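You operate a simulated robot arm through the tools that you are given. There is no shell and no other tool. Be economical: measure what you need, move in short steps, check, and stop when the job is done.

Carry out the task below with a simulated two-armed robot. There is one attempt and no reset: what you move stays moved.

TASK
On the right end of the packing table, fold the cloth in half.

Only the result counts: the job must be done as asked and must still hold three seconds after the hand-in. Knocking over, shifting, dropping, spilling or breaking anything else fails it. Flat cloth is picked up by pressing the open fingertips on it (5 to 10 N) and closing them slowly along it; thin cloth reads only 2 to 8 mm in the jaws.

THE ROBOT
Two 7-joint arms with two-finger parallel grippers on one trunk, on a base that drives. Base frame: it is fixed to the floor where the robot stands at the start and does not move with it; the origin is under the middle of the robot, x ahead of it, y to its left, z up. Units: cm, degrees, N and s.
The left shoulder is at the start at [7, 18.8, 101.5], the right one opposite. Places, roughly: right end of the packing table [60, -10, 80]. Payload 3.91 kg a hand.
Tool frame (each hand has its own): the origin (TCP) lies between the finger pads and is the grasp point; the fingertips stand 3 cm ahead of it; z points along the fingers, y is the line along which they close. Largest opening 11 cm; finger width 2, thickness 1; the body of the gripper, 4.8 by 11.2 cm, starts 5.5 cm behind the TCP.
Orientation is that of the tool frame in the base frame, as a unit quaternion [w, x, y, z]. With the fingers straight down and closing along the base's y, the tool's x points along the base's -x, its y along +y and its z along -z.

THE INTERFACE
- The arms move only by the tool drive_tool. It takes "left_rows", "right_rows" or both (then of equal length, played together; a hand with none holds still); each is one flat list of numbers, 7 for each row, row after row: the shift along the tool's x, y, z in mm, then the turn, a rotation vector about the tool's x, y, z in degrees, then the opening, from 0 (shut) to 1 (fully open). In form: [dx, dy, dz, wx, wy, wz, jaw, dx, dy, dz, wx, wy, wz, jaw, ...]. A call has 1 to 20 rows; each row is the pose to reach, as a shift and turn from the pose commanded when the call began, along the tool's axes at that moment. A row lasts 0.2 s, in which the tool goes at most 5 cm and 8.6 degrees; a call with a longer step from one row to the next is refused whole, and so is a gripper value outside its range. A pose out of reach is approached as far as the arm can. The call stops where the force on the tool passes 40 N (or 10 N more than at its start, if that is more) or the arm is blocked; 0.2 s more then pass. The fingers move at their own pace (about 7.2 cm/s each) and stop on an object; they squeeze with about 39 N. The grip force told is the motor's: it shows also when the fingers shut on nothing. Time passes only in rows, and 0.2 s behind the last, so rows that repeat a pose let the fingers close. The reply holds the time, the measured pose of the TCP, the force on the tool along the base axes, the opening and the grip force, in the units named above and with some noise, with the torque about the TCP (base axes, N m) and any sound that the robot's microphone picked up, and new pictures: "pictures" is both (left out), scene, wrist or none (wrist: the cameras of the hands that moved).
- Cameras (640 x 400 px; columns grow to the right, rows downward): "scene" is now at [13.05, -1.57, 123.45]; the picture's right is [-0.16, -0.99, -0.00], its down [-0.67, 0.11, -0.74] and it looks along [0.73, -0.12, -0.68] (base axes); focal length 214 px, centre (320, 200). "left" rides on the left gripper at [7.2, -1.7, -10.3] in its tool frame; the picture's right is [0.23, 0.97, 0.00], its down [-0.76, 0.18, -0.62] and it looks along [-0.61, 0.14, 0.78] (tool axes); focal length 222 px, centre (320, 200). "right" rides on the right gripper at [7.2, 1.7, -10.3] in its tool frame; the picture's right is [-0.23, 0.97, 0.00], its down [-0.76, -0.18, -0.62] and it looks along [-0.61, -0.14, 0.78] (tool axes); focal length 222 px, centre (320, 200). There is no depth. A picture from a camera that has moved, and an enlarged one, comes with that camera's place and axes in the base frame and with its lens.
- lift_body(by): slides the trunk up (or, below 0, down) by that many cm; the arms and the scene camera ride with it, the base frame stays. It gives what a move gives, with no picture.
- drive_base(legs): drives the robot by 1 to 6 legs, each [ahead, turn to the left] in cm and degrees, along the robot's own axes; the way and the turn of a leg run together, so that a leg with both is an arc; at most 150 cm and 180 degrees a leg. The arms and the cameras ride along, it lands a little off, and it stops where it bumps. It gives what a move gives, and a new picture of the scene camera.
- turn_head(pan, tilt): turns the head with the scene camera to pan (to the left, within 86 degrees either way) and tilt (down, from -29 to 69), counted from straight ahead of the robot. It gives what a move gives, and a new picture of the scene camera.
- close_up(camera, box): a new picture of the part [left, top, right, bottom] of that camera's present view, enlarged. No time passes.
- close_job(): hands the job in; it is judged then, once.

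Work in short steps. Places have to be worked out from the pictures, the camera data and where the tool is seen: move nearer, look again, correct. Check each grasp and each placing, and mend what went wrong. You have 120 turns and 260 pictures in all, those below and enlarged ones among them. Open the grippers and draw the arms clear of the work before you hand the job in, unless the task says otherwise; then end with one line.

The tools are called after ">>>" as a command line: name --argument value ..., lists and objects as JSON in quotes. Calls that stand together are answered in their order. drive_tool: Moves the arms, as the interface text tells. Its arguments: {"type":"object","properties":{"left_rows":{"type":"array"},"right_rows":{"type":"array"},"pictures":{"type":"string","enum":["both","scene","wrist","none"]}},"required":[]} The other tools are called the same way: lift_body (by) slides the trunk up or down; drive_base (legs) drives the base; turn_head (pan, tilt) turns the head that bears the scene camera; close_up (camera, box) takes an enlarged picture of a part of a camera's view; close_job () hands the job in.

At the start:

```text
time_s: 0.0
left_eef_pos: [52.72, -0.46, 100.33]
left_ee_rot: [0.0, 0.001, 1.0, 0.0]
left_contact_force: [0.1, 0.4, 0.9]
left_torque: [0.0, 0.0, -0.02]
left_gripper_width: 10.98
left_grasp_force: 0.0
right_eef_pos: [44.21, -38.53, 93.27]
right_ee_rot: [0.0, 0.001, 1.0, -0.001]
right_contact_force: [-0.2, 0.1, -0.8]
right_torque: [0.0, 0.01, -0.01]
right_gripper_width: 10.99
right_grasp_force: 0.2
trunk travel left (down, up): [-52.5, 41.5]
robot x, y, heading: [0.01, 0.17, -0.1]
head pan, tilt: [-9.1, 42.6]
```

scene: 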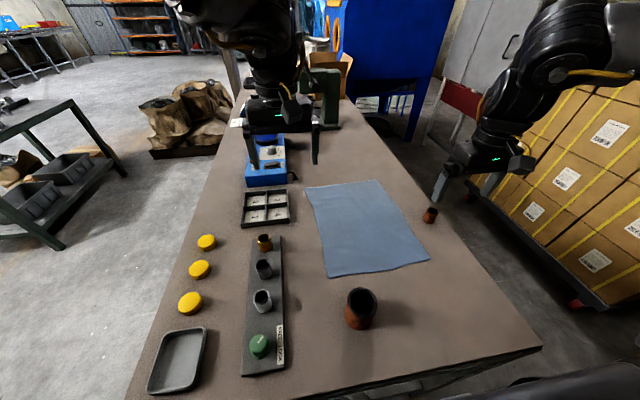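
right: 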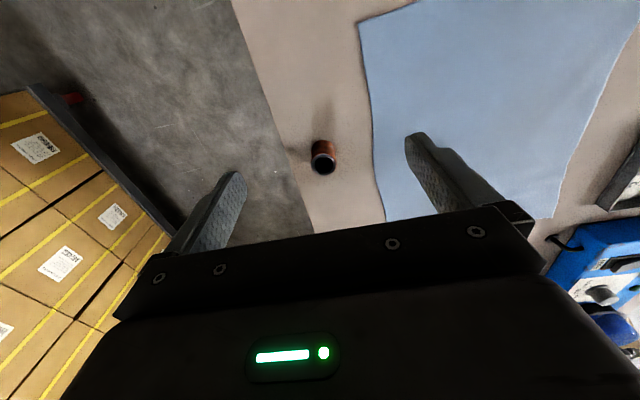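
left: 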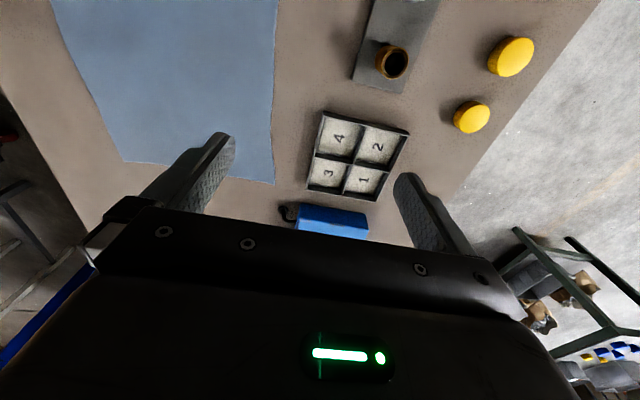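

The cloth looks to lie at about x 35–66, y −6 to −31 (assuming the table at z=80). I take a closer look at it before moving.

>>> close_up --camera "scene" --box '[220, 130, 460, 280]'

```text
2.67 times, centred on (340, 205) of scene
camera zoom: at [13.05, -1.57, 123.45], right [-0.16, -0.99, 0.0], down [-0.67, 0.11, -0.74], along [0.73, -0.12, -0.68], focal length 572 px, centre (267, 187)
```

zoom: 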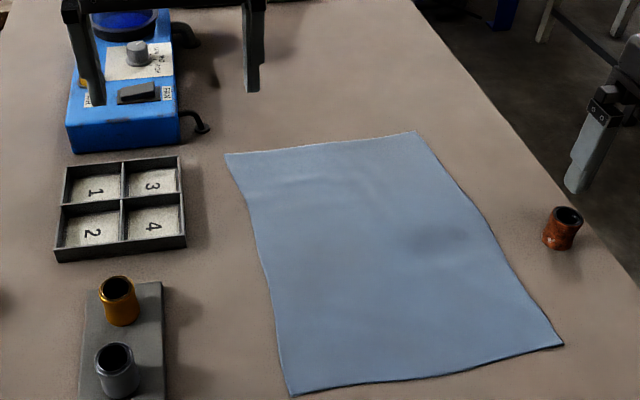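

The corners come out at about FL (66.6,−5.5), FR (66.8,−29), NR (35.6,−31), NL (35,−7). I will fold the far edge towards the near one. First I bring both hands above the far corners.

>>> drive_tool --right_rows '[-36, 18, 0, 0, 0, 0, 0.7, -71, 37, 0, 0, 0, 0, 0.4, -107, 55, 0, 0, 0, 0, 0.4, -142, 73, 0, 0, 0, 0, 0.4, -178, 92, 5, 0, 0, 0, 0.4, -213, 110, 13, 0, 0, 0, 0.4, -213, 110, 13, 0, 0, 0, 0.4]' --left_rows '[-21, -13, 10, 0, 0, 0, 0.7, -43, -25, 20, 0, 0, 0, 0.4, -64, -38, 30, 0, 0, 0, 0.4, -85, -50, 45, 0, 0, 0, 0.4, -107, -63, 65, 0, 0, 0, 0.4, -128, -75, 80, 0, 0, 0, 0.4, -128, -75, 80, 0, 0, 0, 0.4]'

```text
time_s: 1.6
left_eef_pos: [60.3, -5.86, 92.75]
left_ee_rot: [0.0, -0.011, 1.0, -0.011]
left_contact_force: [0.4, -0.2, 0.7]
left_torque: [-0.01, -0.02, 0.05]
left_gripper_width: 4.41
left_grasp_force: 0.1
left hand out of reach, approached as far as the arm can: row 4, 5, 6, 7
right_eef_pos: [65.41, -27.59, 91.88]
right_ee_rot: [0.0, 0.0, 1.0, 0.0]
right_contact_force: [-0.7, -0.2, 0.0]
right_torque: [0.03, -0.02, 0.01]
right_gripper_width: 4.44
right_grasp_force: 0.1
trunk travel left (down, up): [-52.5, 41.5]
robot x, y, heading: [0.22, -0.16, 0.1]
head pan, tilt: [-9.1, 42.6]
camera scene: at [12.93, -1.69, 123.46], right [-0.16, -0.99, 0.0], down [-0.67, 0.11, -0.74], along [0.73, -0.12, -0.68], focal length 214 px, centre (320, 200)
camera right: at [58.17, -26.08, 102.3], right [0.23, 0.97, 0.0], down [0.76, -0.18, 0.62], along [0.61, -0.14, -0.78], focal length 222 px, centre (320, 200)
camera left: at [52.97, -7.47, 103.25], right [-0.25, 0.97, -0.02], down [0.76, 0.21, 0.62], along [0.6, 0.14, -0.79], focal length 222 px, centre (320, 200)
```

scene: 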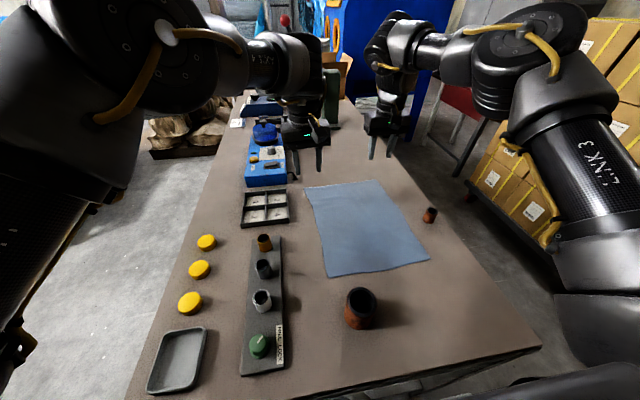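
right: 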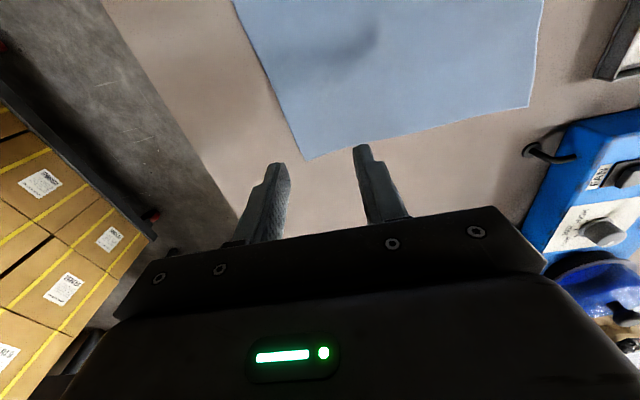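
left: 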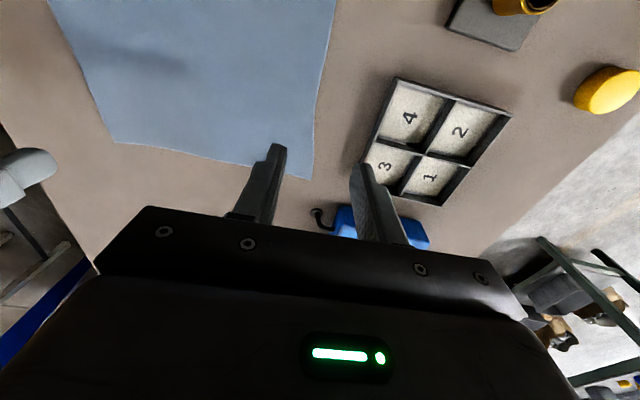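

Wrist views put the table nearer z≈77.5, so the far corners are about (69.5,−5.5) and (70.3,−30.5). The left hand stopped short at x=60.3, so I tilt its fingers forward by 30° to gain reach and see where it gets.

>>> drive_tool --left_rows '[0, 0, 0, 0, -8, 0, 0.4, 0, 0, 0, 0, -16, 0, 0.4, 0, 0, 0, 0, -24, 0, 0.4, 0, 0, 0, 0, -30, 0, 0.4, 0, 0, 0, 0, -30, 0, 0.4]' --pictures "wrist"

```text
time_s: 3.0
left_eef_pos: [59.82, -4.95, 87.74]
left_ee_rot: [0.211, -0.021, 0.977, -0.008]
left_contact_force: [-0.5, -0.1, 0.4]
left_torque: [0.01, 0.0, -0.01]
left_gripper_width: 4.4
left_grasp_force: 0.1
right_eef_pos: [65.67, -27.59, 91.87]
right_ee_rot: [0.0, 0.001, 1.0, 0.0]
right_contact_force: [-0.7, 0.2, 0.3]
right_torque: [-0.06, 0.02, -0.03]
right_gripper_width: 4.39
right_grasp_force: 0.0
trunk travel left (down, up): [-52.5, 41.5]
robot x, y, heading: [0.25, -0.46, 0.1]
head pan, tilt: [-9.1, 42.6]
stopped in row 5 (left hand): the arm was blocked; the commanded pose is now the measured one
camera left: at [48.81, -6.97, 94.34], right [-0.24, 0.96, -0.12], down [0.43, 0.22, 0.88], along [0.87, 0.16, -0.47], focal length 222 px, centre (320, 200)
```

left: 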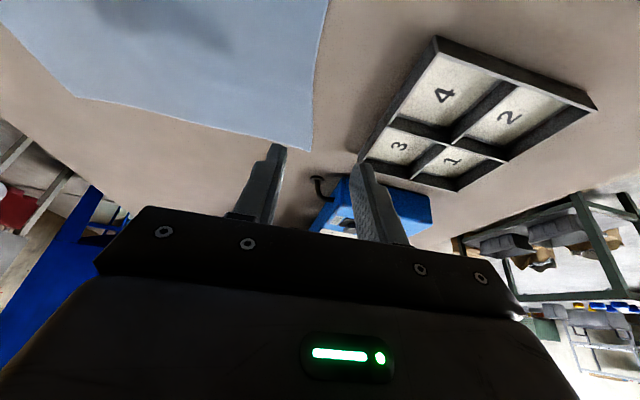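

Tilting does not help: the left arm hits a limit when reaching across. I will put the robot further right, at about y −17, where both hands reach the cloth symmetrically. First I draw both hands up and back.

>>> drive_tool --left_rows '[3, 16, -32, 0, 5, 0, 0.4, 6, 32, -64, 0, 10, 0, 0.4, 9, 48, -96, 0, 15, 0, 0.4, 12, 64, -128, 0, 20, 0, 0.4, 15, 80, -161, 0, 24.4, 0, 0.4, 15, 80, -161, 0, 24.4, 0, 0.4]' --right_rows '[20, -8, -36, 0, 0, 0, 0.4, 50, -16, -64, 0, 0, 0, 0.4, 83, -24, -90, 0, 0, 0, 0.4, 116, -32, -110, 0, 0, 0, 0.4, 150, -40, -130, 0, 0, 0, 0.4, 150, -40, -130, 0, 0, 0, 0.4]' --pictures "none"

>>> turn_head --pan -60 --tilt 50

>>> turn_head --pan 0 --tilt 69

```text
time_s: 4.4
left_eef_pos: [51.66, 2.98, 101.31]
left_ee_rot: [-0.001, -0.017, 1.0, -0.009]
left_contact_force: [-0.1, 0.6, -1.1]
left_torque: [0.0, 0.03, -0.02]
left_gripper_width: 4.4
left_grasp_force: 0.1
right_eef_pos: [50.67, -31.52, 104.76]
right_ee_rot: [-0.001, -0.001, 1.0, 0.0]
right_contact_force: [1.0, 0.8, -0.4]
right_torque: [0.03, 0.01, 0.04]
right_gripper_width: 4.41
right_grasp_force: 0.1
trunk travel left (down, up): [-52.5, 41.5]
robot x, y, heading: [0.04, 0.39, -0.3]
head pan, tilt: [-9.1, 42.6]
```

```text
time_s: 5.6
left_eef_pos: [51.45, 2.88, 101.4]
left_ee_rot: [-0.001, -0.017, 1.0, -0.009]
left_contact_force: [0.0, 0.0, 0.4]
left_torque: [0.0, 0.0, 0.01]
left_gripper_width: 4.39
left_grasp_force: 0.1
right_eef_pos: [50.49, -31.49, 104.83]
right_ee_rot: [0.001, 0.0, 1.0, 0.0]
right_contact_force: [-0.5, 0.2, 0.0]
right_torque: [-0.03, -0.03, 0.01]
right_gripper_width: 4.41
right_grasp_force: 0.1
trunk travel left (down, up): [-52.5, 41.5]
robot x, y, heading: [0.37, -0.45, 0.1]
head pan, tilt: [-60.0, 50.0]
camera scene: at [8.69, -6.91, 122.41], right [-0.87, -0.5, 0.0], down [-0.38, 0.66, -0.64], along [0.32, -0.56, -0.77], focal length 214 px, centre (320, 200)
```

scene: 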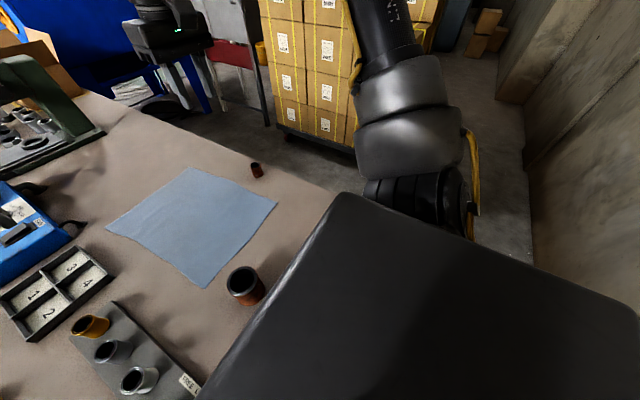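

```text
time_s: 6.9
left_eef_pos: [51.55, 2.93, 101.34]
left_ee_rot: [0.0, -0.017, 1.0, -0.01]
left_contact_force: [0.2, -0.6, 0.4]
left_torque: [-0.02, 0.02, 0.01]
left_gripper_width: 4.41
left_grasp_force: 0.0
right_eef_pos: [50.67, -31.48, 104.85]
right_ee_rot: [0.0, -0.001, 1.0, 0.0]
right_contact_force: [0.8, -0.1, 0.1]
right_torque: [-0.01, -0.01, 0.02]
right_gripper_width: 4.4
right_grasp_force: 0.2
trunk travel left (down, up): [-52.5, 41.5]
robot x, y, heading: [-0.05, 0.04, -0.1]
head pan, tilt: [0.0, 68.8]
camera scene: at [10.44, -0.25, 120.22], right [0.0, -1.0, 0.0], down [-0.93, 0.0, -0.36], along [0.36, 0.0, -0.93], focal length 214 px, centre (320, 200)
```

scene: 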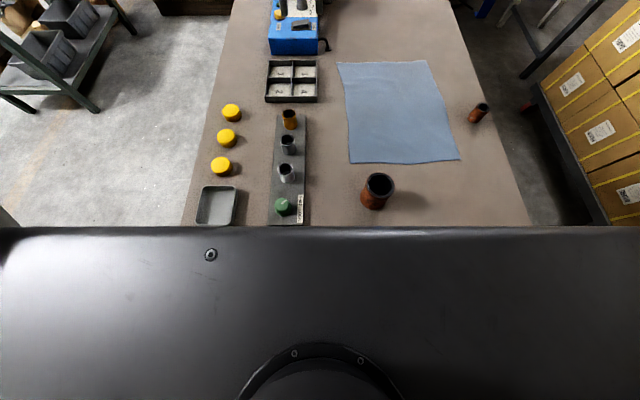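

The steeper view confirms the corners (FL 68.7,−5.4; FR 70,−31; NR 37,−32.7; NL 36,−7.4) and shows open floor around. I sidestep the base about 17.5 cm to the right: back, turn, back, turn back, forward.

>>> drive_base --legs '[[-20, 0], [0, 45], [-25, 0], [0, -45], [30, 0]]'

```text
time_s: 15.7
left_eef_pos: [44.52, -14.88, 101.4]
left_ee_rot: [0.0, -0.017, 1.0, -0.01]
left_contact_force: [-0.9, -0.5, 0.0]
left_torque: [-0.05, 0.02, 0.0]
left_gripper_width: 4.4
left_grasp_force: 0.0
right_eef_pos: [43.68, -49.11, 104.87]
right_ee_rot: [0.0, 0.0, 1.0, 0.0]
right_contact_force: [1.0, 0.5, 0.4]
right_torque: [0.02, 0.0, 0.0]
right_gripper_width: 4.36
right_grasp_force: 0.0
trunk travel left (down, up): [-52.5, 41.5]
robot x, y, heading: [-6.77, -17.99, -0.2]
head pan, tilt: [0.0, 68.8]
camera scene: at [3.48, -18.01, 120.21], right [0.0, -1.0, 0.0], down [-0.93, 0.0, -0.36], along [0.36, 0.0, -0.93], focal length 214 px, centre (320, 200)
```

scene: 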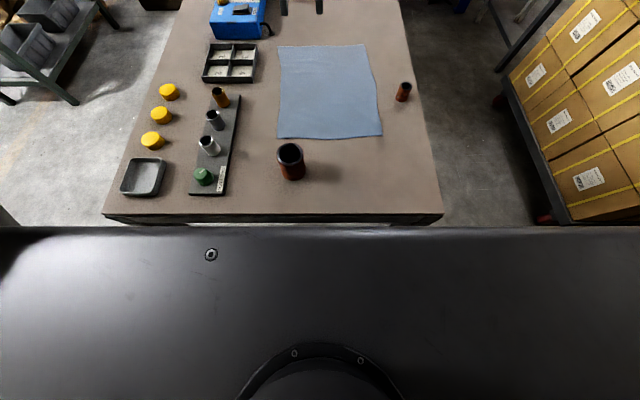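

The robot stands at (−6.8, −18), with the table edge at x≈17. I go forward the last 6.5 cm, to where it was safe before.

>>> drive_base --legs '[[6.5, 0]]'

>>> turn_head --pan 0 --tilt 48

```text
time_s: 16.7
left_eef_pos: [50.77, -14.67, 101.67]
left_ee_rot: [0.002, -0.017, 1.0, -0.01]
left_contact_force: [0.6, -0.2, -0.5]
left_torque: [-0.02, -0.01, 0.02]
left_gripper_width: 4.38
left_grasp_force: 0.0
right_eef_pos: [50.03, -49.05, 104.94]
right_ee_rot: [0.001, -0.001, 1.0, 0.0]
right_contact_force: [-0.4, 0.0, 0.0]
right_torque: [0.01, 0.0, -0.01]
right_gripper_width: 4.39
right_grasp_force: 0.1
trunk travel left (down, up): [-52.5, 41.5]
robot x, y, heading: [-0.32, -17.63, 0.2]
head pan, tilt: [0.0, 68.8]
camera scene: at [9.68, -17.97, 120.25], right [0.0, -1.0, 0.0], down [-0.93, 0.0, -0.36], along [0.36, 0.0, -0.93], focal length 214 px, centre (320, 200)
```

scene: 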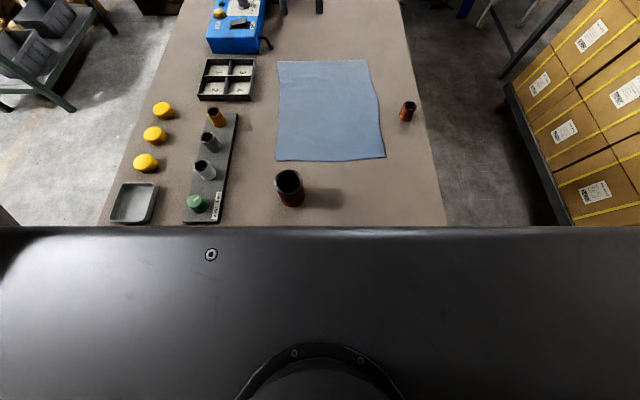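

```text
time_s: 17.5
left_eef_pos: [50.83, -14.74, 101.38]
left_ee_rot: [0.001, -0.018, 1.0, -0.011]
left_contact_force: [-0.5, -1.2, 0.9]
left_torque: [0.01, 0.01, 0.01]
left_gripper_width: 4.39
left_grasp_force: 0.0
right_eef_pos: [50.13, -49.09, 104.92]
right_ee_rot: [0.0, 0.0, 1.0, 0.0]
right_contact_force: [-0.5, -0.3, -0.4]
right_torque: [0.01, -0.04, 0.01]
right_gripper_width: 4.44
right_grasp_force: 0.1
trunk travel left (down, up): [-52.5, 41.5]
robot x, y, heading: [-0.65, -17.76, -0.1]
head pan, tilt: [0.0, 48.0]
camera scene: at [12.13, -17.99, 122.68], right [0.0, -1.0, 0.0], down [-0.74, 0.0, -0.67], along [0.67, 0.0, -0.74], focal length 214 px, centre (320, 200)
```

scene: 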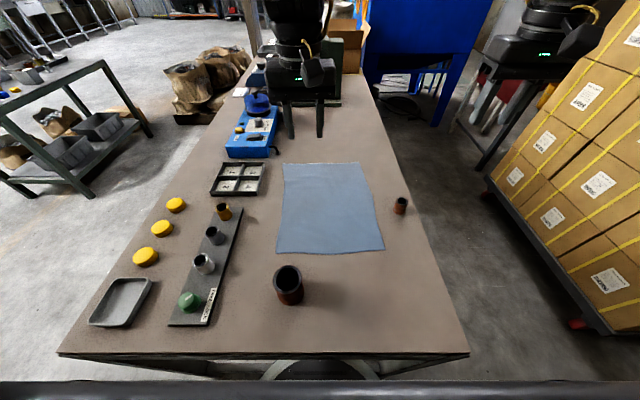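

From here both far corners read (69.3,−5.5) and (69.6,−30.8). I bring the hands above grasp points just inside them, left at (67.5,−8) and right at (67.8,−28.5), hovering at z≈86.

>>> drive_tool --left_rows '[-24, 10, 20, 0, 0, 0, 0.4, -48, 19, 42, 0, 0, 0, 0.4, -72, 29, 64, 0, 0, 0, 0.4, -96, 38, 86, 0, 0, 0, 0.4, -120, 48, 108, 0, 0, 0, 0.4, -144, 57, 132, 0, 0, 0, 0.4, -167, 67, 154, 0, 0, 0, 0.4, -167, 67, 154, 0, 0, 0, 0.4]' --right_rows '[-25, 29, 24, 0, 0, 0, 0.4, -50, 59, 50, 0, 0, 0, 0.4, -76, 88, 77, 0, 0, 0, 0.4, -101, 118, 104, 0, 0, 0, 0.4, -126, 147, 131, 0, 0, 0, 0.4, -152, 176, 160, 0, 0, 0, 0.4, -177, 206, 189, 0, 0, 0, 0.4, -177, 206, 189, 0, 0, 0, 0.4]'

```text
time_s: 19.3
left_eef_pos: [58.36, -12.88, 86.27]
left_ee_rot: [0.003, -0.02, 1.0, -0.01]
left_contact_force: [-0.3, 0.3, -0.6]
left_torque: [0.03, -0.02, -0.01]
left_gripper_width: 4.42
left_grasp_force: 0.1
left hand out of reach, approached as far as the arm can: row 3, 4, 5, 6, 7, 8
right_eef_pos: [67.78, -28.63, 86.09]
right_ee_rot: [0.001, -0.001, 1.0, 0.001]
right_contact_force: [-0.1, -1.4, -0.6]
right_torque: [0.01, -0.03, 0.03]
right_gripper_width: 4.4
right_grasp_force: 0.1
trunk travel left (down, up): [-52.5, 41.5]
robot x, y, heading: [-0.79, -17.78, 0.3]
head pan, tilt: [0.0, 48.0]
camera scene: at [12.06, -18.16, 122.71], right [0.0, -1.0, 0.0], down [-0.74, 0.0, -0.67], along [0.67, 0.0, -0.74], focal length 214 px, centre (320, 200)
camera right: at [60.58, -26.99, 96.4], right [0.23, 0.97, 0.0], down [0.76, -0.18, 0.62], along [0.61, -0.14, -0.78], focal length 222 px, centre (320, 200)
camera left: at [50.96, -14.8, 96.74], right [-0.26, 0.96, -0.02], down [0.75, 0.22, 0.62], along [0.61, 0.15, -0.78], focal length 222 px, centre (320, 200)
```

scene: 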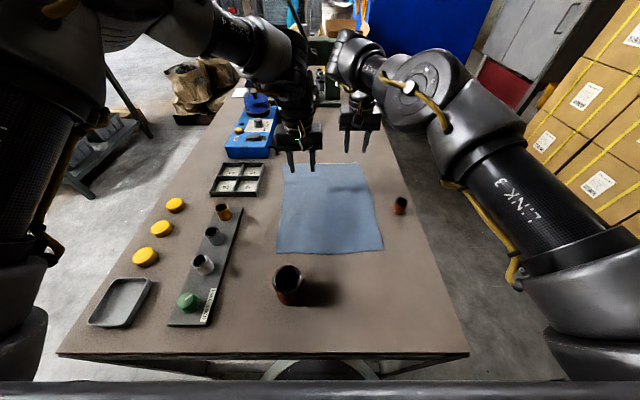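
right: 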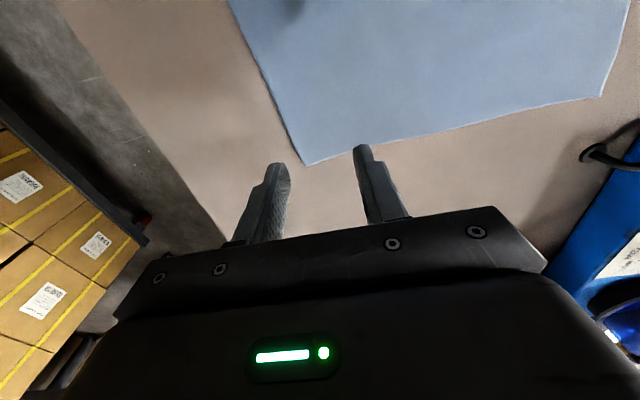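
left: 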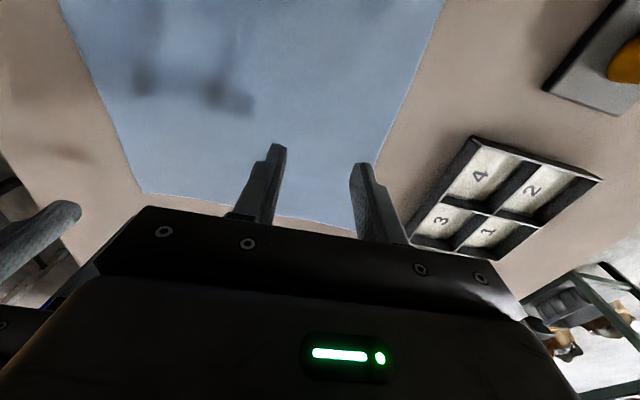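

The left arm again stalls short (58,−13) although the right reaches its mirror point, so the left arm's joint configuration looks poor. I lift it, swing it out to its own side, and then re-approach.

>>> drive_tool --left_rows '[0, 0, -45, 0, 0, 0, 0.4, 15, 10, -90, 0, 0, 0, 0.4, 45, 40, -110, 0, 0, 0, 0.4, 75, 75, -120, 0, 0, 0, 0.4, 105, 110, -130, 0, 0, 0, 0.4, 135, 145, -140, 0, 0, 0, 0.4, 165, 180, -140, 0, 0, 0, 0.4, 195, 215, -140, 0, 0, 0, 0.4, 220, 250, -140, 0, 0, 0, 0.4, 220, 250, -140, 0, 0, 0, 0.4]' --pictures "scene"

```text
time_s: 21.5
left_eef_pos: [33.16, 7.56, 98.17]
left_ee_rot: [0.001, -0.019, 1.0, -0.009]
left_contact_force: [-0.6, 0.2, 0.2]
left_torque: [-0.01, 0.01, 0.0]
left_gripper_width: 4.4
left_grasp_force: 0.1
left hand out of reach, approached as far as the arm can: row 6, 7, 8, 9, 10
right_eef_pos: [68.04, -28.5, 85.98]
right_ee_rot: [0.0, -0.001, 1.0, 0.0]
right_contact_force: [-0.7, -0.3, 0.4]
right_torque: [0.05, 0.01, -0.01]
right_gripper_width: 4.4
right_grasp_force: 0.1
trunk travel left (down, up): [-52.5, 41.5]
robot x, y, heading: [-0.36, -17.9, -0.0]
head pan, tilt: [0.0, 48.0]
camera scene: at [12.27, -18.06, 122.67], right [0.0, -1.0, 0.0], down [-0.74, 0.0, -0.67], along [0.67, 0.0, -0.74], focal length 214 px, centre (320, 200)
```

scene: 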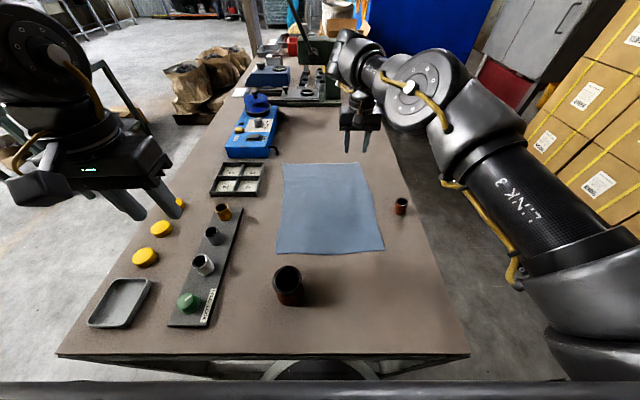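

It stalls also on the near side, so it seems a joint is near its limit. I move it to the middle of its range, (53, 2, 98), and try a yaw turn there to see which way it is free.

>>> drive_tool --left_rows '[-35, -10, 0, 0, 0, 0, 0.4, -70, -20, 0, 0, 0, 0, 0.4, -105, -30, 0, 0, 0, 0, 0.4, -140, -40, 0, 0, 0, 0, 0.4, -180, -50, 0, 0, 0, 0, 0.4, -180, -50, 0, 0, 0, -8, 0.4, -180, -50, 0, 0, 0, -16, 0.4, -180, -50, 0, 0, 0, -24, 0.4, -180, -50, 0, 0, 0, -32, 0.4, -180, -50, 0, 0, 0, -32, 0.4]' --pictures "scene"

```text
time_s: 23.7
left_eef_pos: [51.24, 3.28, 98.42]
left_ee_rot: [-0.002, -0.294, 0.956, -0.01]
left_contact_force: [-0.4, -0.1, -0.2]
left_torque: [-0.01, 0.02, 0.01]
left_gripper_width: 4.39
left_grasp_force: 0.0
left hand out of reach, approached as far as the arm can: row 1, 2, 3, 4, 5, 6
right_eef_pos: [67.95, -28.55, 86.0]
right_ee_rot: [0.0, 0.0, 1.0, 0.0]
right_contact_force: [0.7, -0.3, 0.8]
right_torque: [0.02, 0.01, -0.02]
right_gripper_width: 4.39
right_grasp_force: 0.1
trunk travel left (down, up): [-52.5, 41.5]
robot x, y, heading: [-1.06, -17.89, 0.2]
head pan, tilt: [0.0, 48.0]
camera scene: at [12.2, -18.0, 122.68], right [0.0, -1.0, 0.0], down [-0.74, 0.0, -0.67], along [0.67, 0.0, -0.74], focal length 214 px, centre (320, 200)
```

scene: 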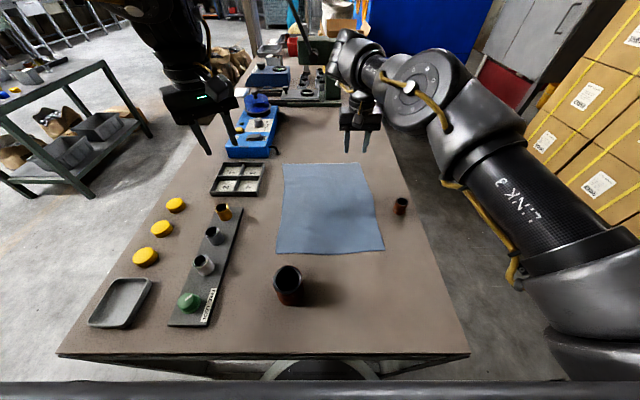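

Yawing freed the arm: with about 34° of yaw it is within reach again, and that suits a diagonal pinch across the corner. I move the left to (67.3,−8.2,86) with this yaw and mirror the yaw on the right.

>>> drive_tool --left_rows '[-11, -31, 10, 0, 0, 0, 0.4, -22, -62, 30, 0, 0, 0, 0.4, -34, -93, 50, 0, 0, 0, 0.4, -45, -124, 75, 0, 0, 0, 0.4, -56, -155, 100, 0, 0, 0, 0.4, -68, -185, 124, 0, 0, 0, 0.4, -68, -185, 124, 0, 0, 0, 0.4]' --right_rows '[0, 0, 0, 0, 0, 8, 0.4, 0, 0, 0, 0, 0, 16, 0.4, 0, 0, 0, 0, 0, 24, 0.4, 0, 0, 0, 0, 0, 32, 0.4, 0, 0, 0, 0, 0, 34, 0.4, 0, 0, 0, 0, 0, 34, 0.4, 0, 0, 0, 0, 0, 34, 0.4]'

```text
time_s: 25.3
left_eef_pos: [67.34, -8.36, 86.35]
left_ee_rot: [-0.002, -0.293, 0.956, -0.01]
left_contact_force: [0.2, 0.7, 0.3]
left_torque: [-0.05, 0.01, -0.03]
left_gripper_width: 4.4
left_grasp_force: 0.1
right_eef_pos: [67.77, -28.49, 85.99]
right_ee_rot: [0.001, 0.292, 0.957, 0.0]
right_contact_force: [-0.9, 0.2, 0.7]
right_torque: [0.0, -0.03, -0.02]
right_gripper_width: 4.4
right_grasp_force: 0.0
trunk travel left (down, up): [-52.5, 41.5]
robot x, y, heading: [-0.84, -17.63, 0.3]
head pan, tilt: [0.0, 48.0]
camera scene: at [12.08, -17.89, 122.7], right [0.0, -1.0, 0.0], down [-0.74, 0.0, -0.67], along [0.67, 0.0, -0.74], focal length 214 px, centre (320, 200)
camera right: at [62.71, -22.99, 96.39], right [0.73, 0.68, 0.0], down [0.53, -0.57, 0.62], along [0.43, -0.46, -0.78], focal length 222 px, centre (320, 200)
camera left: at [62.01, -13.75, 96.94], right [-0.73, 0.68, -0.02], down [0.53, 0.59, 0.61], along [0.43, 0.44, -0.79], focal length 222 px, centre (320, 200)
```

scene: 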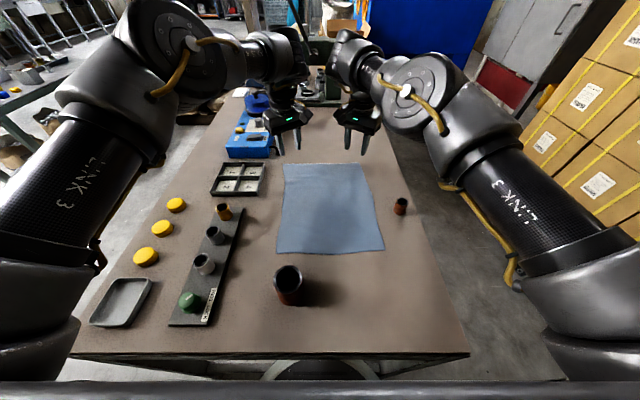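
right: 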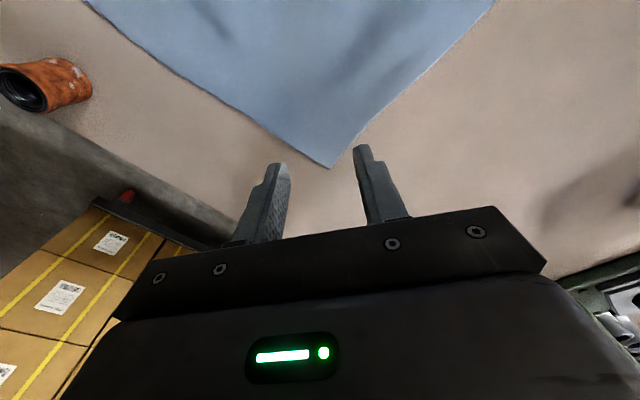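
left: 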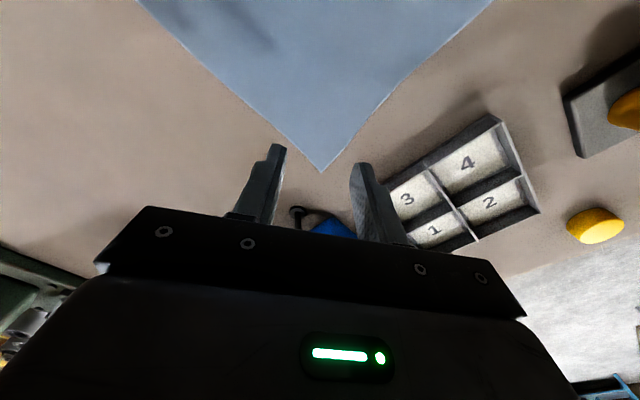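

Both corners show as points between the fingers, at about FL (70,−5.7) and FR (71,−30.5), some 3.5 cm ahead of the grasp points. I narrow the jaws and descend in small steps to find the contact.

>>> drive_tool --left_rows '[-3, 0, 20, 0, 0, 0, 0.33, -3, 0, 35, 0, 0, 0, 0.33, -3, 0, 43, 0, 0, 0, 0.33, -3, 0, 48, 0, 0, 0, 0.33, -3, 0, 50, 0, 0, 0, 0.33]' --right_rows '[-3, 0, 20, 0, 0, 0, 0.33, -3, 0, 35, 0, 0, 0, 0.33, -3, 0, 41, 0, 0, 0, 0.33, -3, 0, 45, 0, 0, 0, 0.33, -3, 0, 47, 0, 0, 0, 0.33]' --pictures "wrist"

```text
time_s: 26.5
left_eef_pos: [67.65, -8.33, 81.11]
left_ee_rot: [-0.003, -0.293, 0.956, -0.01]
left_contact_force: [0.6, 0.3, 0.6]
left_torque: [0.05, 0.0, 0.0]
left_gripper_width: 3.64
left_grasp_force: 0.0
right_eef_pos: [68.06, -28.68, 81.19]
right_ee_rot: [0.001, 0.292, 0.957, 0.0]
right_contact_force: [0.5, -0.4, -0.4]
right_torque: [0.01, -0.02, 0.01]
right_gripper_width: 3.64
right_grasp_force: 0.0
trunk travel left (down, up): [-52.5, 41.5]
robot x, y, heading: [-0.39, -17.73, 0.1]
head pan, tilt: [0.0, 48.0]
camera right: at [62.96, -23.35, 91.61], right [0.73, 0.68, 0.0], down [0.53, -0.57, 0.62], along [0.42, -0.46, -0.78], focal length 222 px, centre (320, 200)
camera left: at [62.28, -13.67, 91.78], right [-0.73, 0.68, -0.01], down [0.53, 0.59, 0.61], along [0.43, 0.44, -0.79], focal length 222 px, centre (320, 200)
```

right: 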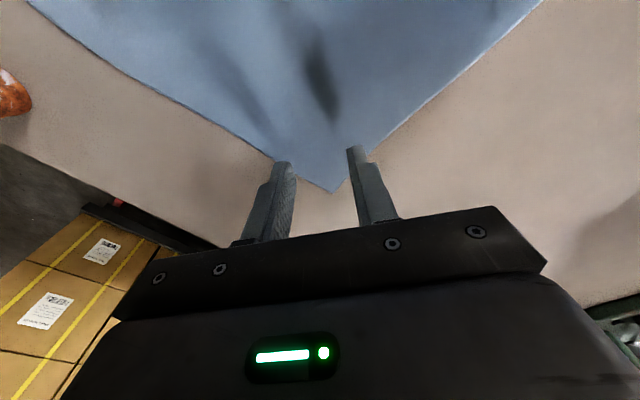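
left: 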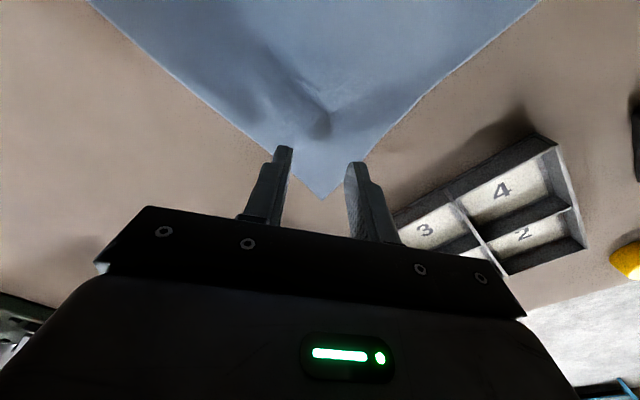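

The tips straddle the corner close to its edges, still just above the cloth. I shift about 8 mm inward, narrow a little more and step further down.

>>> drive_tool --left_rows '[8, 0, 0, 0, 0, 0, 0.28, 8, 0, 3, 0, 0, 0, 0.28, 8, 0, 6, 0, 0, 0, 0.28, 8, 0, 8, 0, 0, 0, 0.28]' --right_rows '[9, 2, 0, 0, 0, 0, 0.28, 9, 2, 3, 0, 0, 0, 0.28, 9, 2, 6, 0, 0, 0, 0.28, 9, 2, 8, 0, 0, 0, 0.28]' --pictures "none"

```text
time_s: 27.5
left_eef_pos: [66.91, -8.76, 80.35]
left_ee_rot: [-0.003, -0.292, 0.956, -0.01]
left_contact_force: [0.2, 0.1, -1.0]
left_torque: [-0.01, -0.03, -0.02]
left_gripper_width: 3.07
left_grasp_force: 0.1
right_eef_pos: [67.48, -28.13, 80.57]
right_ee_rot: [0.0, 0.292, 0.956, 0.0]
right_contact_force: [0.0, -1.0, 0.0]
right_torque: [-0.01, 0.03, 0.03]
right_gripper_width: 3.1
right_grasp_force: 0.0
trunk travel left (down, up): [-52.5, 41.5]
robot x, y, heading: [-0.58, -17.65, -0.1]
head pan, tilt: [0.0, 48.0]
```

No contact yet at z≈80.4, so I step down another 6 mm in 2 mm rows.

>>> drive_tool --left_rows '[0, 0, 2, 0, 0, 0, 0.28, 0, 0, 4, 0, 0, 0, 0.28, 0, 0, 6, 0, 0, 0, 0.28]' --right_rows '[0, 0, 2, 0, 0, 0, 0.28, 0, 0, 4, 0, 0, 0, 0.28, 0, 0, 6, 0, 0, 0, 0.28]' --pictures "wrist"

```text
time_s: 28.3
left_eef_pos: [66.88, -8.8, 79.68]
left_ee_rot: [-0.003, -0.292, 0.956, -0.009]
left_contact_force: [-0.9, 0.1, -0.2]
left_torque: [-0.01, 0.02, 0.01]
left_gripper_width: 3.07
left_grasp_force: 0.1
right_eef_pos: [67.4, -28.11, 79.84]
right_ee_rot: [0.001, 0.291, 0.957, 0.0]
right_contact_force: [0.0, -0.6, 0.6]
right_torque: [0.01, 0.01, 0.04]
right_gripper_width: 3.1
right_grasp_force: 0.1
trunk travel left (down, up): [-52.5, 41.5]
robot x, y, heading: [0.01, -17.79, 0.3]
head pan, tilt: [0.0, 48.0]
camera right: at [62.3, -22.74, 90.24], right [0.73, 0.68, 0.0], down [0.53, -0.57, 0.62], along [0.42, -0.46, -0.78], focal length 222 px, centre (320, 200)
camera left: at [61.59, -14.17, 90.36], right [-0.73, 0.68, -0.01], down [0.53, 0.59, 0.61], along [0.42, 0.44, -0.79], focal length 222 px, centre (320, 200)
```

right: 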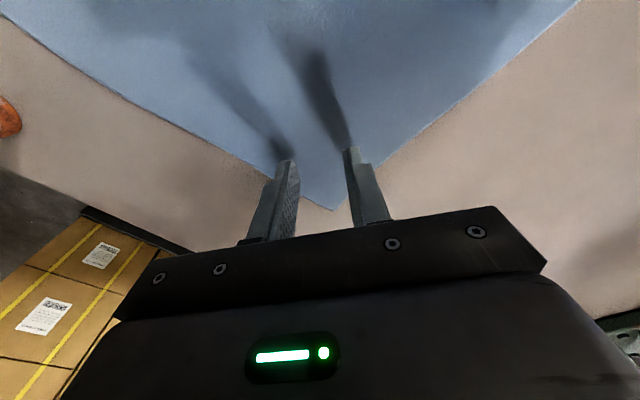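
left: 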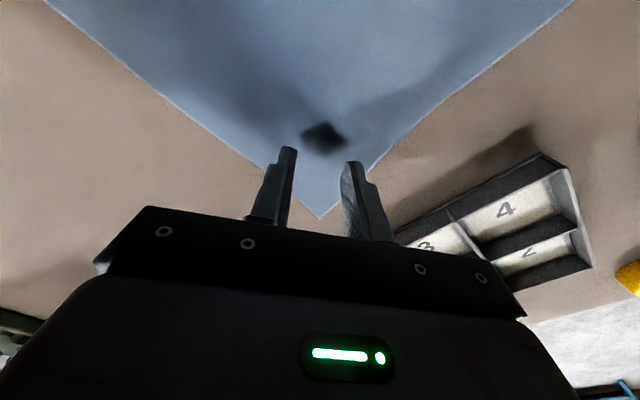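

Still no contact, with the shadows nearly meeting the tips. I go down another 6 mm.

>>> drive_tool --left_rows '[0, 0, 2, 0, 0, 0, 0.28, 0, 0, 4, 0, 0, 0, 0.28, 0, 0, 5, 0, 0, 0, 0.28]' --right_rows '[0, 0, 2, 0, 0, 0, 0.28, 0, 0, 4, 0, 0, 0, 0.28, 0, 0, 6, 0, 0, 0, 0.28]' --pictures "none"

```text
time_s: 29.1
left_eef_pos: [66.87, -8.81, 79.24]
left_ee_rot: [-0.002, -0.293, 0.956, -0.01]
left_contact_force: [-0.7, 0.4, -0.1]
left_torque: [0.03, 0.0, -0.01]
left_gripper_width: 3.09
left_grasp_force: 0.3
right_eef_pos: [67.26, -28.07, 79.32]
right_ee_rot: [0.0, 0.291, 0.957, -0.001]
right_contact_force: [0.3, -0.1, -0.3]
right_torque: [0.01, 0.0, 0.02]
right_gripper_width: 3.11
right_grasp_force: 0.0
trunk travel left (down, up): [-52.5, 41.5]
robot x, y, heading: [-0.85, -17.83, 0.1]
head pan, tilt: [0.0, 48.0]
```

Free at 79.25. I carry on downward in 2 mm rows.

>>> drive_tool --left_rows '[0, 0, 2, 0, 0, 0, 0.28, 0, 0, 4, 0, 0, 0, 0.28, 0, 0, 5, 0, 0, 0, 0.28]' --right_rows '[0, 0, 2, 0, 0, 0, 0.28, 0, 0, 4, 0, 0, 0, 0.28, 0, 0, 5, 0, 0, 0, 0.28]' --pictures "wrist"

```text
time_s: 29.9
left_eef_pos: [66.82, -8.83, 79.07]
left_ee_rot: [0.002, -0.293, 0.956, -0.011]
left_contact_force: [4.9, 1.3, 24.0]
left_torque: [0.62, 0.06, -0.13]
left_gripper_width: 2.99
left_grasp_force: 0.0
right_eef_pos: [67.1, -28.06, 79.04]
right_ee_rot: [0.002, 0.292, 0.957, 0.0]
right_contact_force: [2.9, -0.6, 9.5]
right_torque: [-0.11, -0.04, 0.02]
right_gripper_width: 3.04
right_grasp_force: 0.1
trunk travel left (down, up): [-52.5, 41.5]
robot x, y, heading: [-0.45, -18.15, 0.0]
head pan, tilt: [0.0, 48.0]
camera right: at [62.06, -22.69, 89.46], right [0.73, 0.68, 0.0], down [0.53, -0.57, 0.63], along [0.43, -0.46, -0.78], focal length 222 px, centre (320, 200)
camera left: at [61.49, -14.15, 89.75], right [-0.73, 0.68, -0.02], down [0.53, 0.59, 0.62], along [0.43, 0.44, -0.79], focal length 222 px, centre (320, 200)
```

right: 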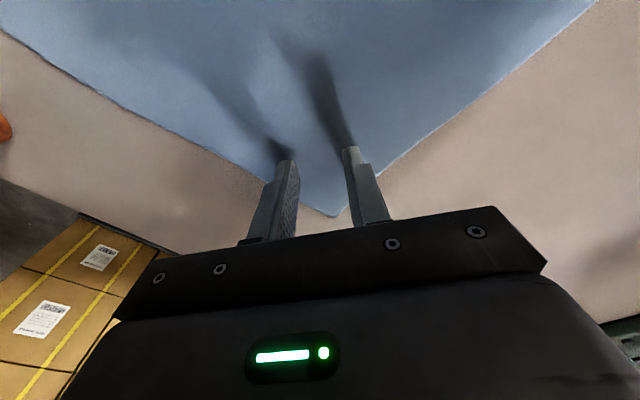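
left: 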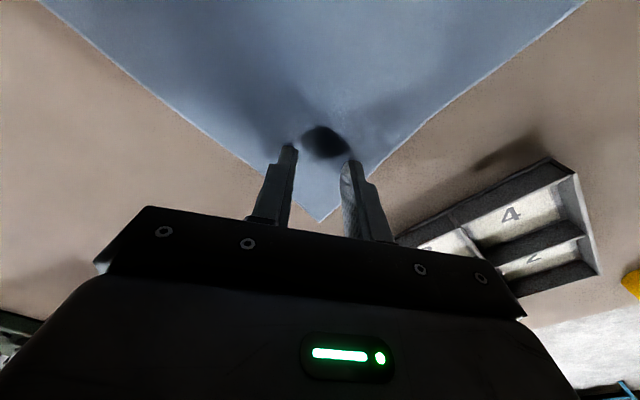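

Contact: left 24 N, right 9.5 N, so the cloth surface is at z≈76. I ease the left by 2 mm and close both jaws slowly along the cloth.

>>> drive_tool --left_rows '[0, 0, -2, 0, 0, 0, 0.28, 0, 0, -2, 0, 0, 0, 0.25, 0, 0, -2, 0, 0, 0, 0.22, 0, 0, -2, 0, 0, 0, 0.19, 0, 0, -2, 0, 0, 0, 0.16, 0, 0, -2, 0, 0, 0, 0.13, 0, 0, -2, 0, 0, 0, 0.1, 0, 0, -2, 0, 0, 0, 0.07, 0, 0, -2, 0, 0, 0, 0.04, 0, 0, -2, 0, 0, 0, 0, 0, 0, -2, 0, 0, 0, 0]' --right_rows '[0, 0, 0, 0, 0, 0, 0.28, 0, 0, 0, 0, 0, 0, 0.25, 0, 0, 0, 0, 0, 0, 0.22, 0, 0, 0, 0, 0, 0, 0.19, 0, 0, 0, 0, 0, 0, 0.16, 0, 0, 0, 0, 0, 0, 0.13, 0, 0, 0, 0, 0, 0, 0.1, 0, 0, 0, 0, 0, 0, 0.07, 0, 0, 0, 0, 0, 0, 0.04, 0, 0, 0, 0, 0, 0, 0, 0, 0, 0, 0, 0, 0, 0]' --pictures "wrist"

```text
time_s: 32.3
left_eef_pos: [66.57, -8.82, 79.17]
left_ee_rot: [0.0, -0.292, 0.956, -0.01]
left_contact_force: [-1.1, 1.1, 10.4]
left_torque: [0.12, 0.04, 0.01]
left_gripper_width: 0.0
left_grasp_force: 37.3
right_eef_pos: [66.97, -28.17, 79.19]
right_ee_rot: [0.002, 0.291, 0.957, 0.0]
right_contact_force: [-1.5, -0.9, 20.7]
right_torque: [-0.11, 0.08, -0.02]
right_gripper_width: 0.17
right_grasp_force: 38.6
trunk travel left (down, up): [-52.5, 41.5]
robot x, y, heading: [-0.34, -17.67, 0.1]
head pan, tilt: [0.0, 48.0]
camera right: at [61.96, -22.67, 89.45], right [0.73, 0.68, 0.0], down [0.53, -0.57, 0.63], along [0.43, -0.46, -0.78], focal length 222 px, centre (320, 200)
camera left: at [61.29, -14.14, 89.75], right [-0.73, 0.68, -0.02], down [0.53, 0.59, 0.61], along [0.43, 0.44, -0.79], focal length 222 px, centre (320, 200)
```

right: 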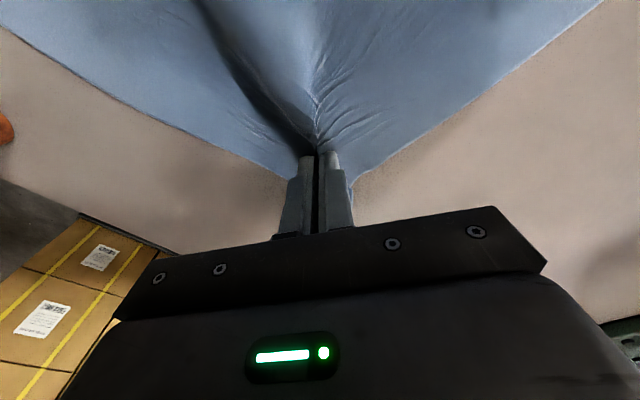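
left: 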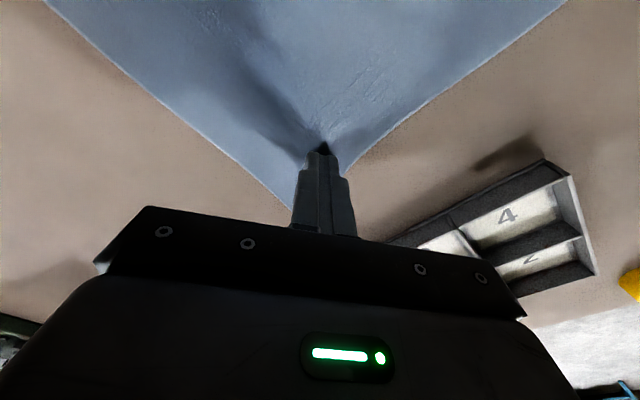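

The right holds cloth (1.7 mm); the left slid over it (0.0), probably because of its slight 1° tilt and light press. I reopen the left, level it, press a little firmer and close again, raising the right by 3 mm meanwhile.

>>> drive_tool --left_rows '[0, 0, -6, 0, 0, 0, 0.1, 2, 0, -8, -1.1, -0.3, 0, 0.28, 2, 0, -8, -1.1, -0.3, 0, 0.28, 2, 0, -3, -1.1, -0.3, 0, 0.28, 2, 0, -1, -1.1, -0.3, 0, 0.28, 2, 0, 1, -1.1, -0.3, 0, 0.28, 2, 0, 1, -1.1, -0.3, 0, 0.28]' --right_rows '[0, 0, -2, 0, 0, 0, 0, 0, 0, -3, 0, 0, 0, 0, 0, 0, -3, 0, 0, 0, 0, 0, 0, -3, 0, 0, 0, 0, 0, 0, -3, 0, 0, 0, 0, 0, 0, -3, 0, 0, 0, 0, 0, 0, -3, 0, 0, 0, 0]' --pictures "none"

```text
time_s: 33.9
left_eef_pos: [66.73, -8.95, 79.12]
left_ee_rot: [-0.001, -0.293, 0.956, 0.0]
left_contact_force: [-1.5, 2.1, 13.2]
left_torque: [0.21, 0.19, 0.03]
left_gripper_width: 3.15
left_grasp_force: 0.8
right_eef_pos: [67.19, -27.89, 79.15]
right_ee_rot: [0.0, 0.292, 0.956, 0.0]
right_contact_force: [-0.6, 0.0, 2.6]
right_torque: [-0.03, 0.01, -0.01]
right_gripper_width: 0.2
right_grasp_force: 38.4
trunk travel left (down, up): [-52.5, 41.5]
robot x, y, heading: [-0.63, -17.74, 0.2]
head pan, tilt: [0.0, 48.0]
```

Left is level now and presses with 13 N. I close it slowly.

>>> drive_tool --left_rows '[0, 0, 0.5, 0, 0, 0, 0.26, 0, 0, 0.5, 0, 0, 0, 0.24, 0, 0, 0.5, 0, 0, 0, 0.22, 0, 0, 0.5, 0, 0, 0, 0.2, 0, 0, 0.5, 0, 0, 0, 0.18, 0, 0, 0.5, 0, 0, 0, 0.16, 0, 0, 0.5, 0, 0, 0, 0.14, 0, 0, 0.5, 0, 0, 0, 0.12, 0, 0, 0.5, 0, 0, 0, 0.1, 0, 0, 0.5, 0, 0, 0, 0.08, 0, 0, 0.5, 0, 0, 0, 0.06, 0, 0, 0.5, 0, 0, 0, 0.04, 0, 0, 0.5, 0, 0, 0, 0.02, 0, 0, 0.5, 0, 0, 0, 0, 0, 0, 0.5, 0, 0, 0, 0]' --pictures "wrist"

```text
time_s: 37.1
left_eef_pos: [66.48, -9.11, 79.16]
left_ee_rot: [-0.001, -0.292, 0.956, 0.0]
left_contact_force: [-0.8, -2.9, 26.7]
left_torque: [0.0, 0.1, -0.08]
left_gripper_width: 0.24
left_grasp_force: 38.5
right_eef_pos: [67.18, -28.07, 79.35]
right_ee_rot: [0.001, 0.292, 0.956, 0.0]
right_contact_force: [-0.3, 3.4, -0.7]
right_torque: [0.1, 0.01, -0.01]
right_gripper_width: 0.17
right_grasp_force: 39.1
trunk travel left (down, up): [-52.5, 41.5]
robot x, y, heading: [-0.36, -17.63, -0.0]
head pan, tilt: [0.0, 48.0]
camera left: at [61.21, -14.54, 89.66], right [-0.73, 0.68, 0.0], down [0.53, 0.57, 0.62], along [0.42, 0.46, -0.78], focal length 222 px, centre (320, 200)
```

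left: 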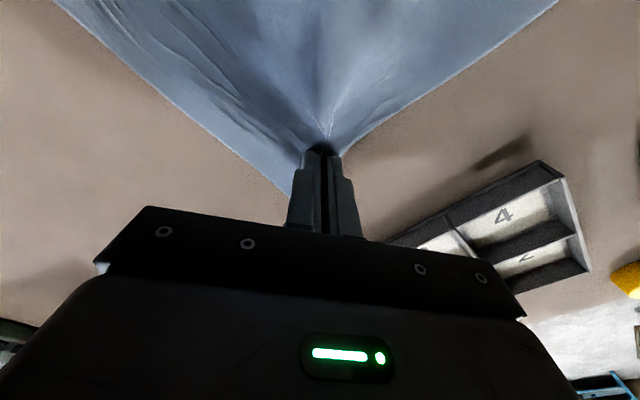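

Both jaws now hold cloth (2.4 and 1.7 mm). I carry the far edge up and back along an arc to the top of the fold, then look.

>>> drive_tool --left_rows '[1.8, 1.1, -23, 0, 0, 0, 0, 7.1, 4.1, -44.5, 0, 0, 0, 0, 15.9, 9.1, -65, 0, 0, 0, 0, 27.6, 16, -83.6, 0, 0, 0, 0, 42.4, 24.5, -99.6, 0, 0, 0, 0, 59.3, 34.2, -112.6, 0, 0, 0, 0, 77.9, 45, -122, 0, 0, 0, 0, 97.9, 56.6, -128, 0, 0, 0, 0, 118.5, 68.4, -130, 0, 0, 0, 0, 118.5, 68.4, -130, 0, 0, 0, 0]' --right_rows '[1.7, -1.2, -23, 0, 0, 0, 0, 6.5, -5.1, -44.5, 0, 0, 0, 0, 14.5, -11.3, -65, 0, 0, 0, 0, 25.2, -19.6, -83.6, 0, 0, 0, 0, 38.6, -30.1, -99.6, 0, 0, 0, 0, 53.9, -42.2, -112.6, 0, 0, 0, 0, 70.9, -55.4, -122, 0, 0, 0, 0, 89.1, -69.6, -128, 0, 0, 0, 0, 107.9, -84.2, -130, 0, 0, 0, 0, 107.9, -84.2, -130, 0, 0, 0, 0]'

```text
time_s: 39.3
left_eef_pos: [53.1, -9.99, 91.78]
left_ee_rot: [-0.003, -0.292, 0.956, 0.001]
left_contact_force: [2.6, -4.9, 0.6]
left_torque: [-0.13, -0.07, 0.01]
left_gripper_width: 0.19
left_grasp_force: 38.5
right_eef_pos: [62.83, -26.7, 92.32]
right_ee_rot: [-0.002, 0.291, 0.957, 0.0]
right_contact_force: [-3.6, 5.2, -0.6]
right_torque: [0.14, 0.14, 0.05]
right_gripper_width: 0.16
right_grasp_force: 39.0
right hand out of reach, approached as far as the arm can: row 5, 6, 7, 8, 9, 10
trunk travel left (down, up): [-52.5, 41.5]
robot x, y, heading: [-0.51, -17.85, 0.1]
head pan, tilt: [0.0, 48.0]
camera scene: at [12.32, -17.99, 122.66], right [0.0, -1.0, 0.0], down [-0.74, 0.0, -0.67], along [0.67, 0.0, -0.74], focal length 214 px, centre (320, 200)
camera right: at [57.83, -21.28, 102.73], right [0.73, 0.68, 0.0], down [0.54, -0.57, 0.62], along [0.42, -0.46, -0.78], focal length 222 px, centre (320, 200)
camera left: at [47.99, -15.55, 102.33], right [-0.73, 0.68, 0.0], down [0.54, 0.57, 0.62], along [0.42, 0.46, -0.78], focal length 222 px, centre (320, 200)
```

scene: 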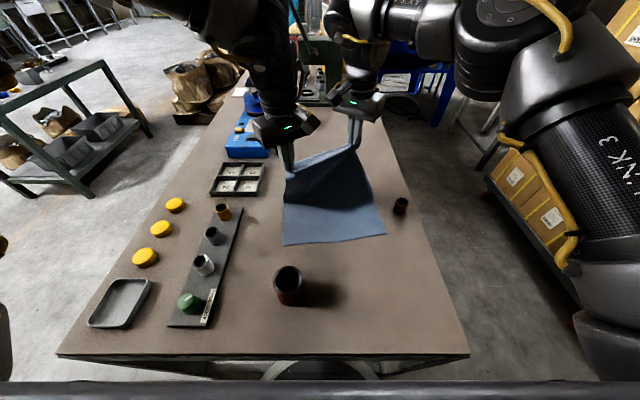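
right: 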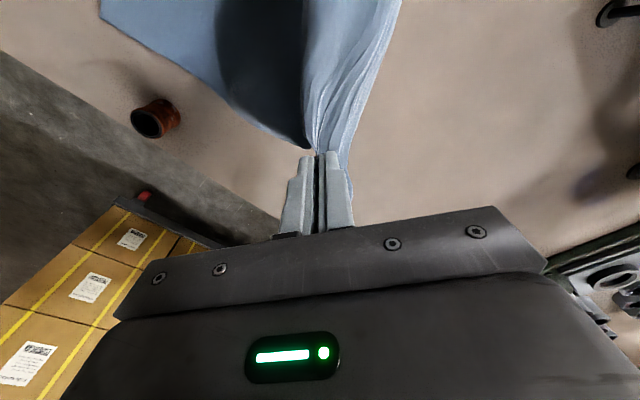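
left: 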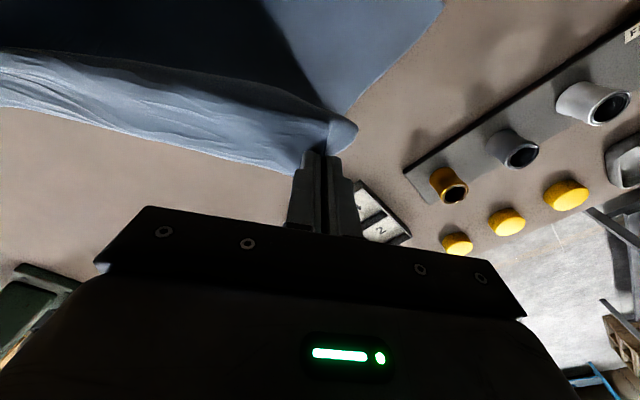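

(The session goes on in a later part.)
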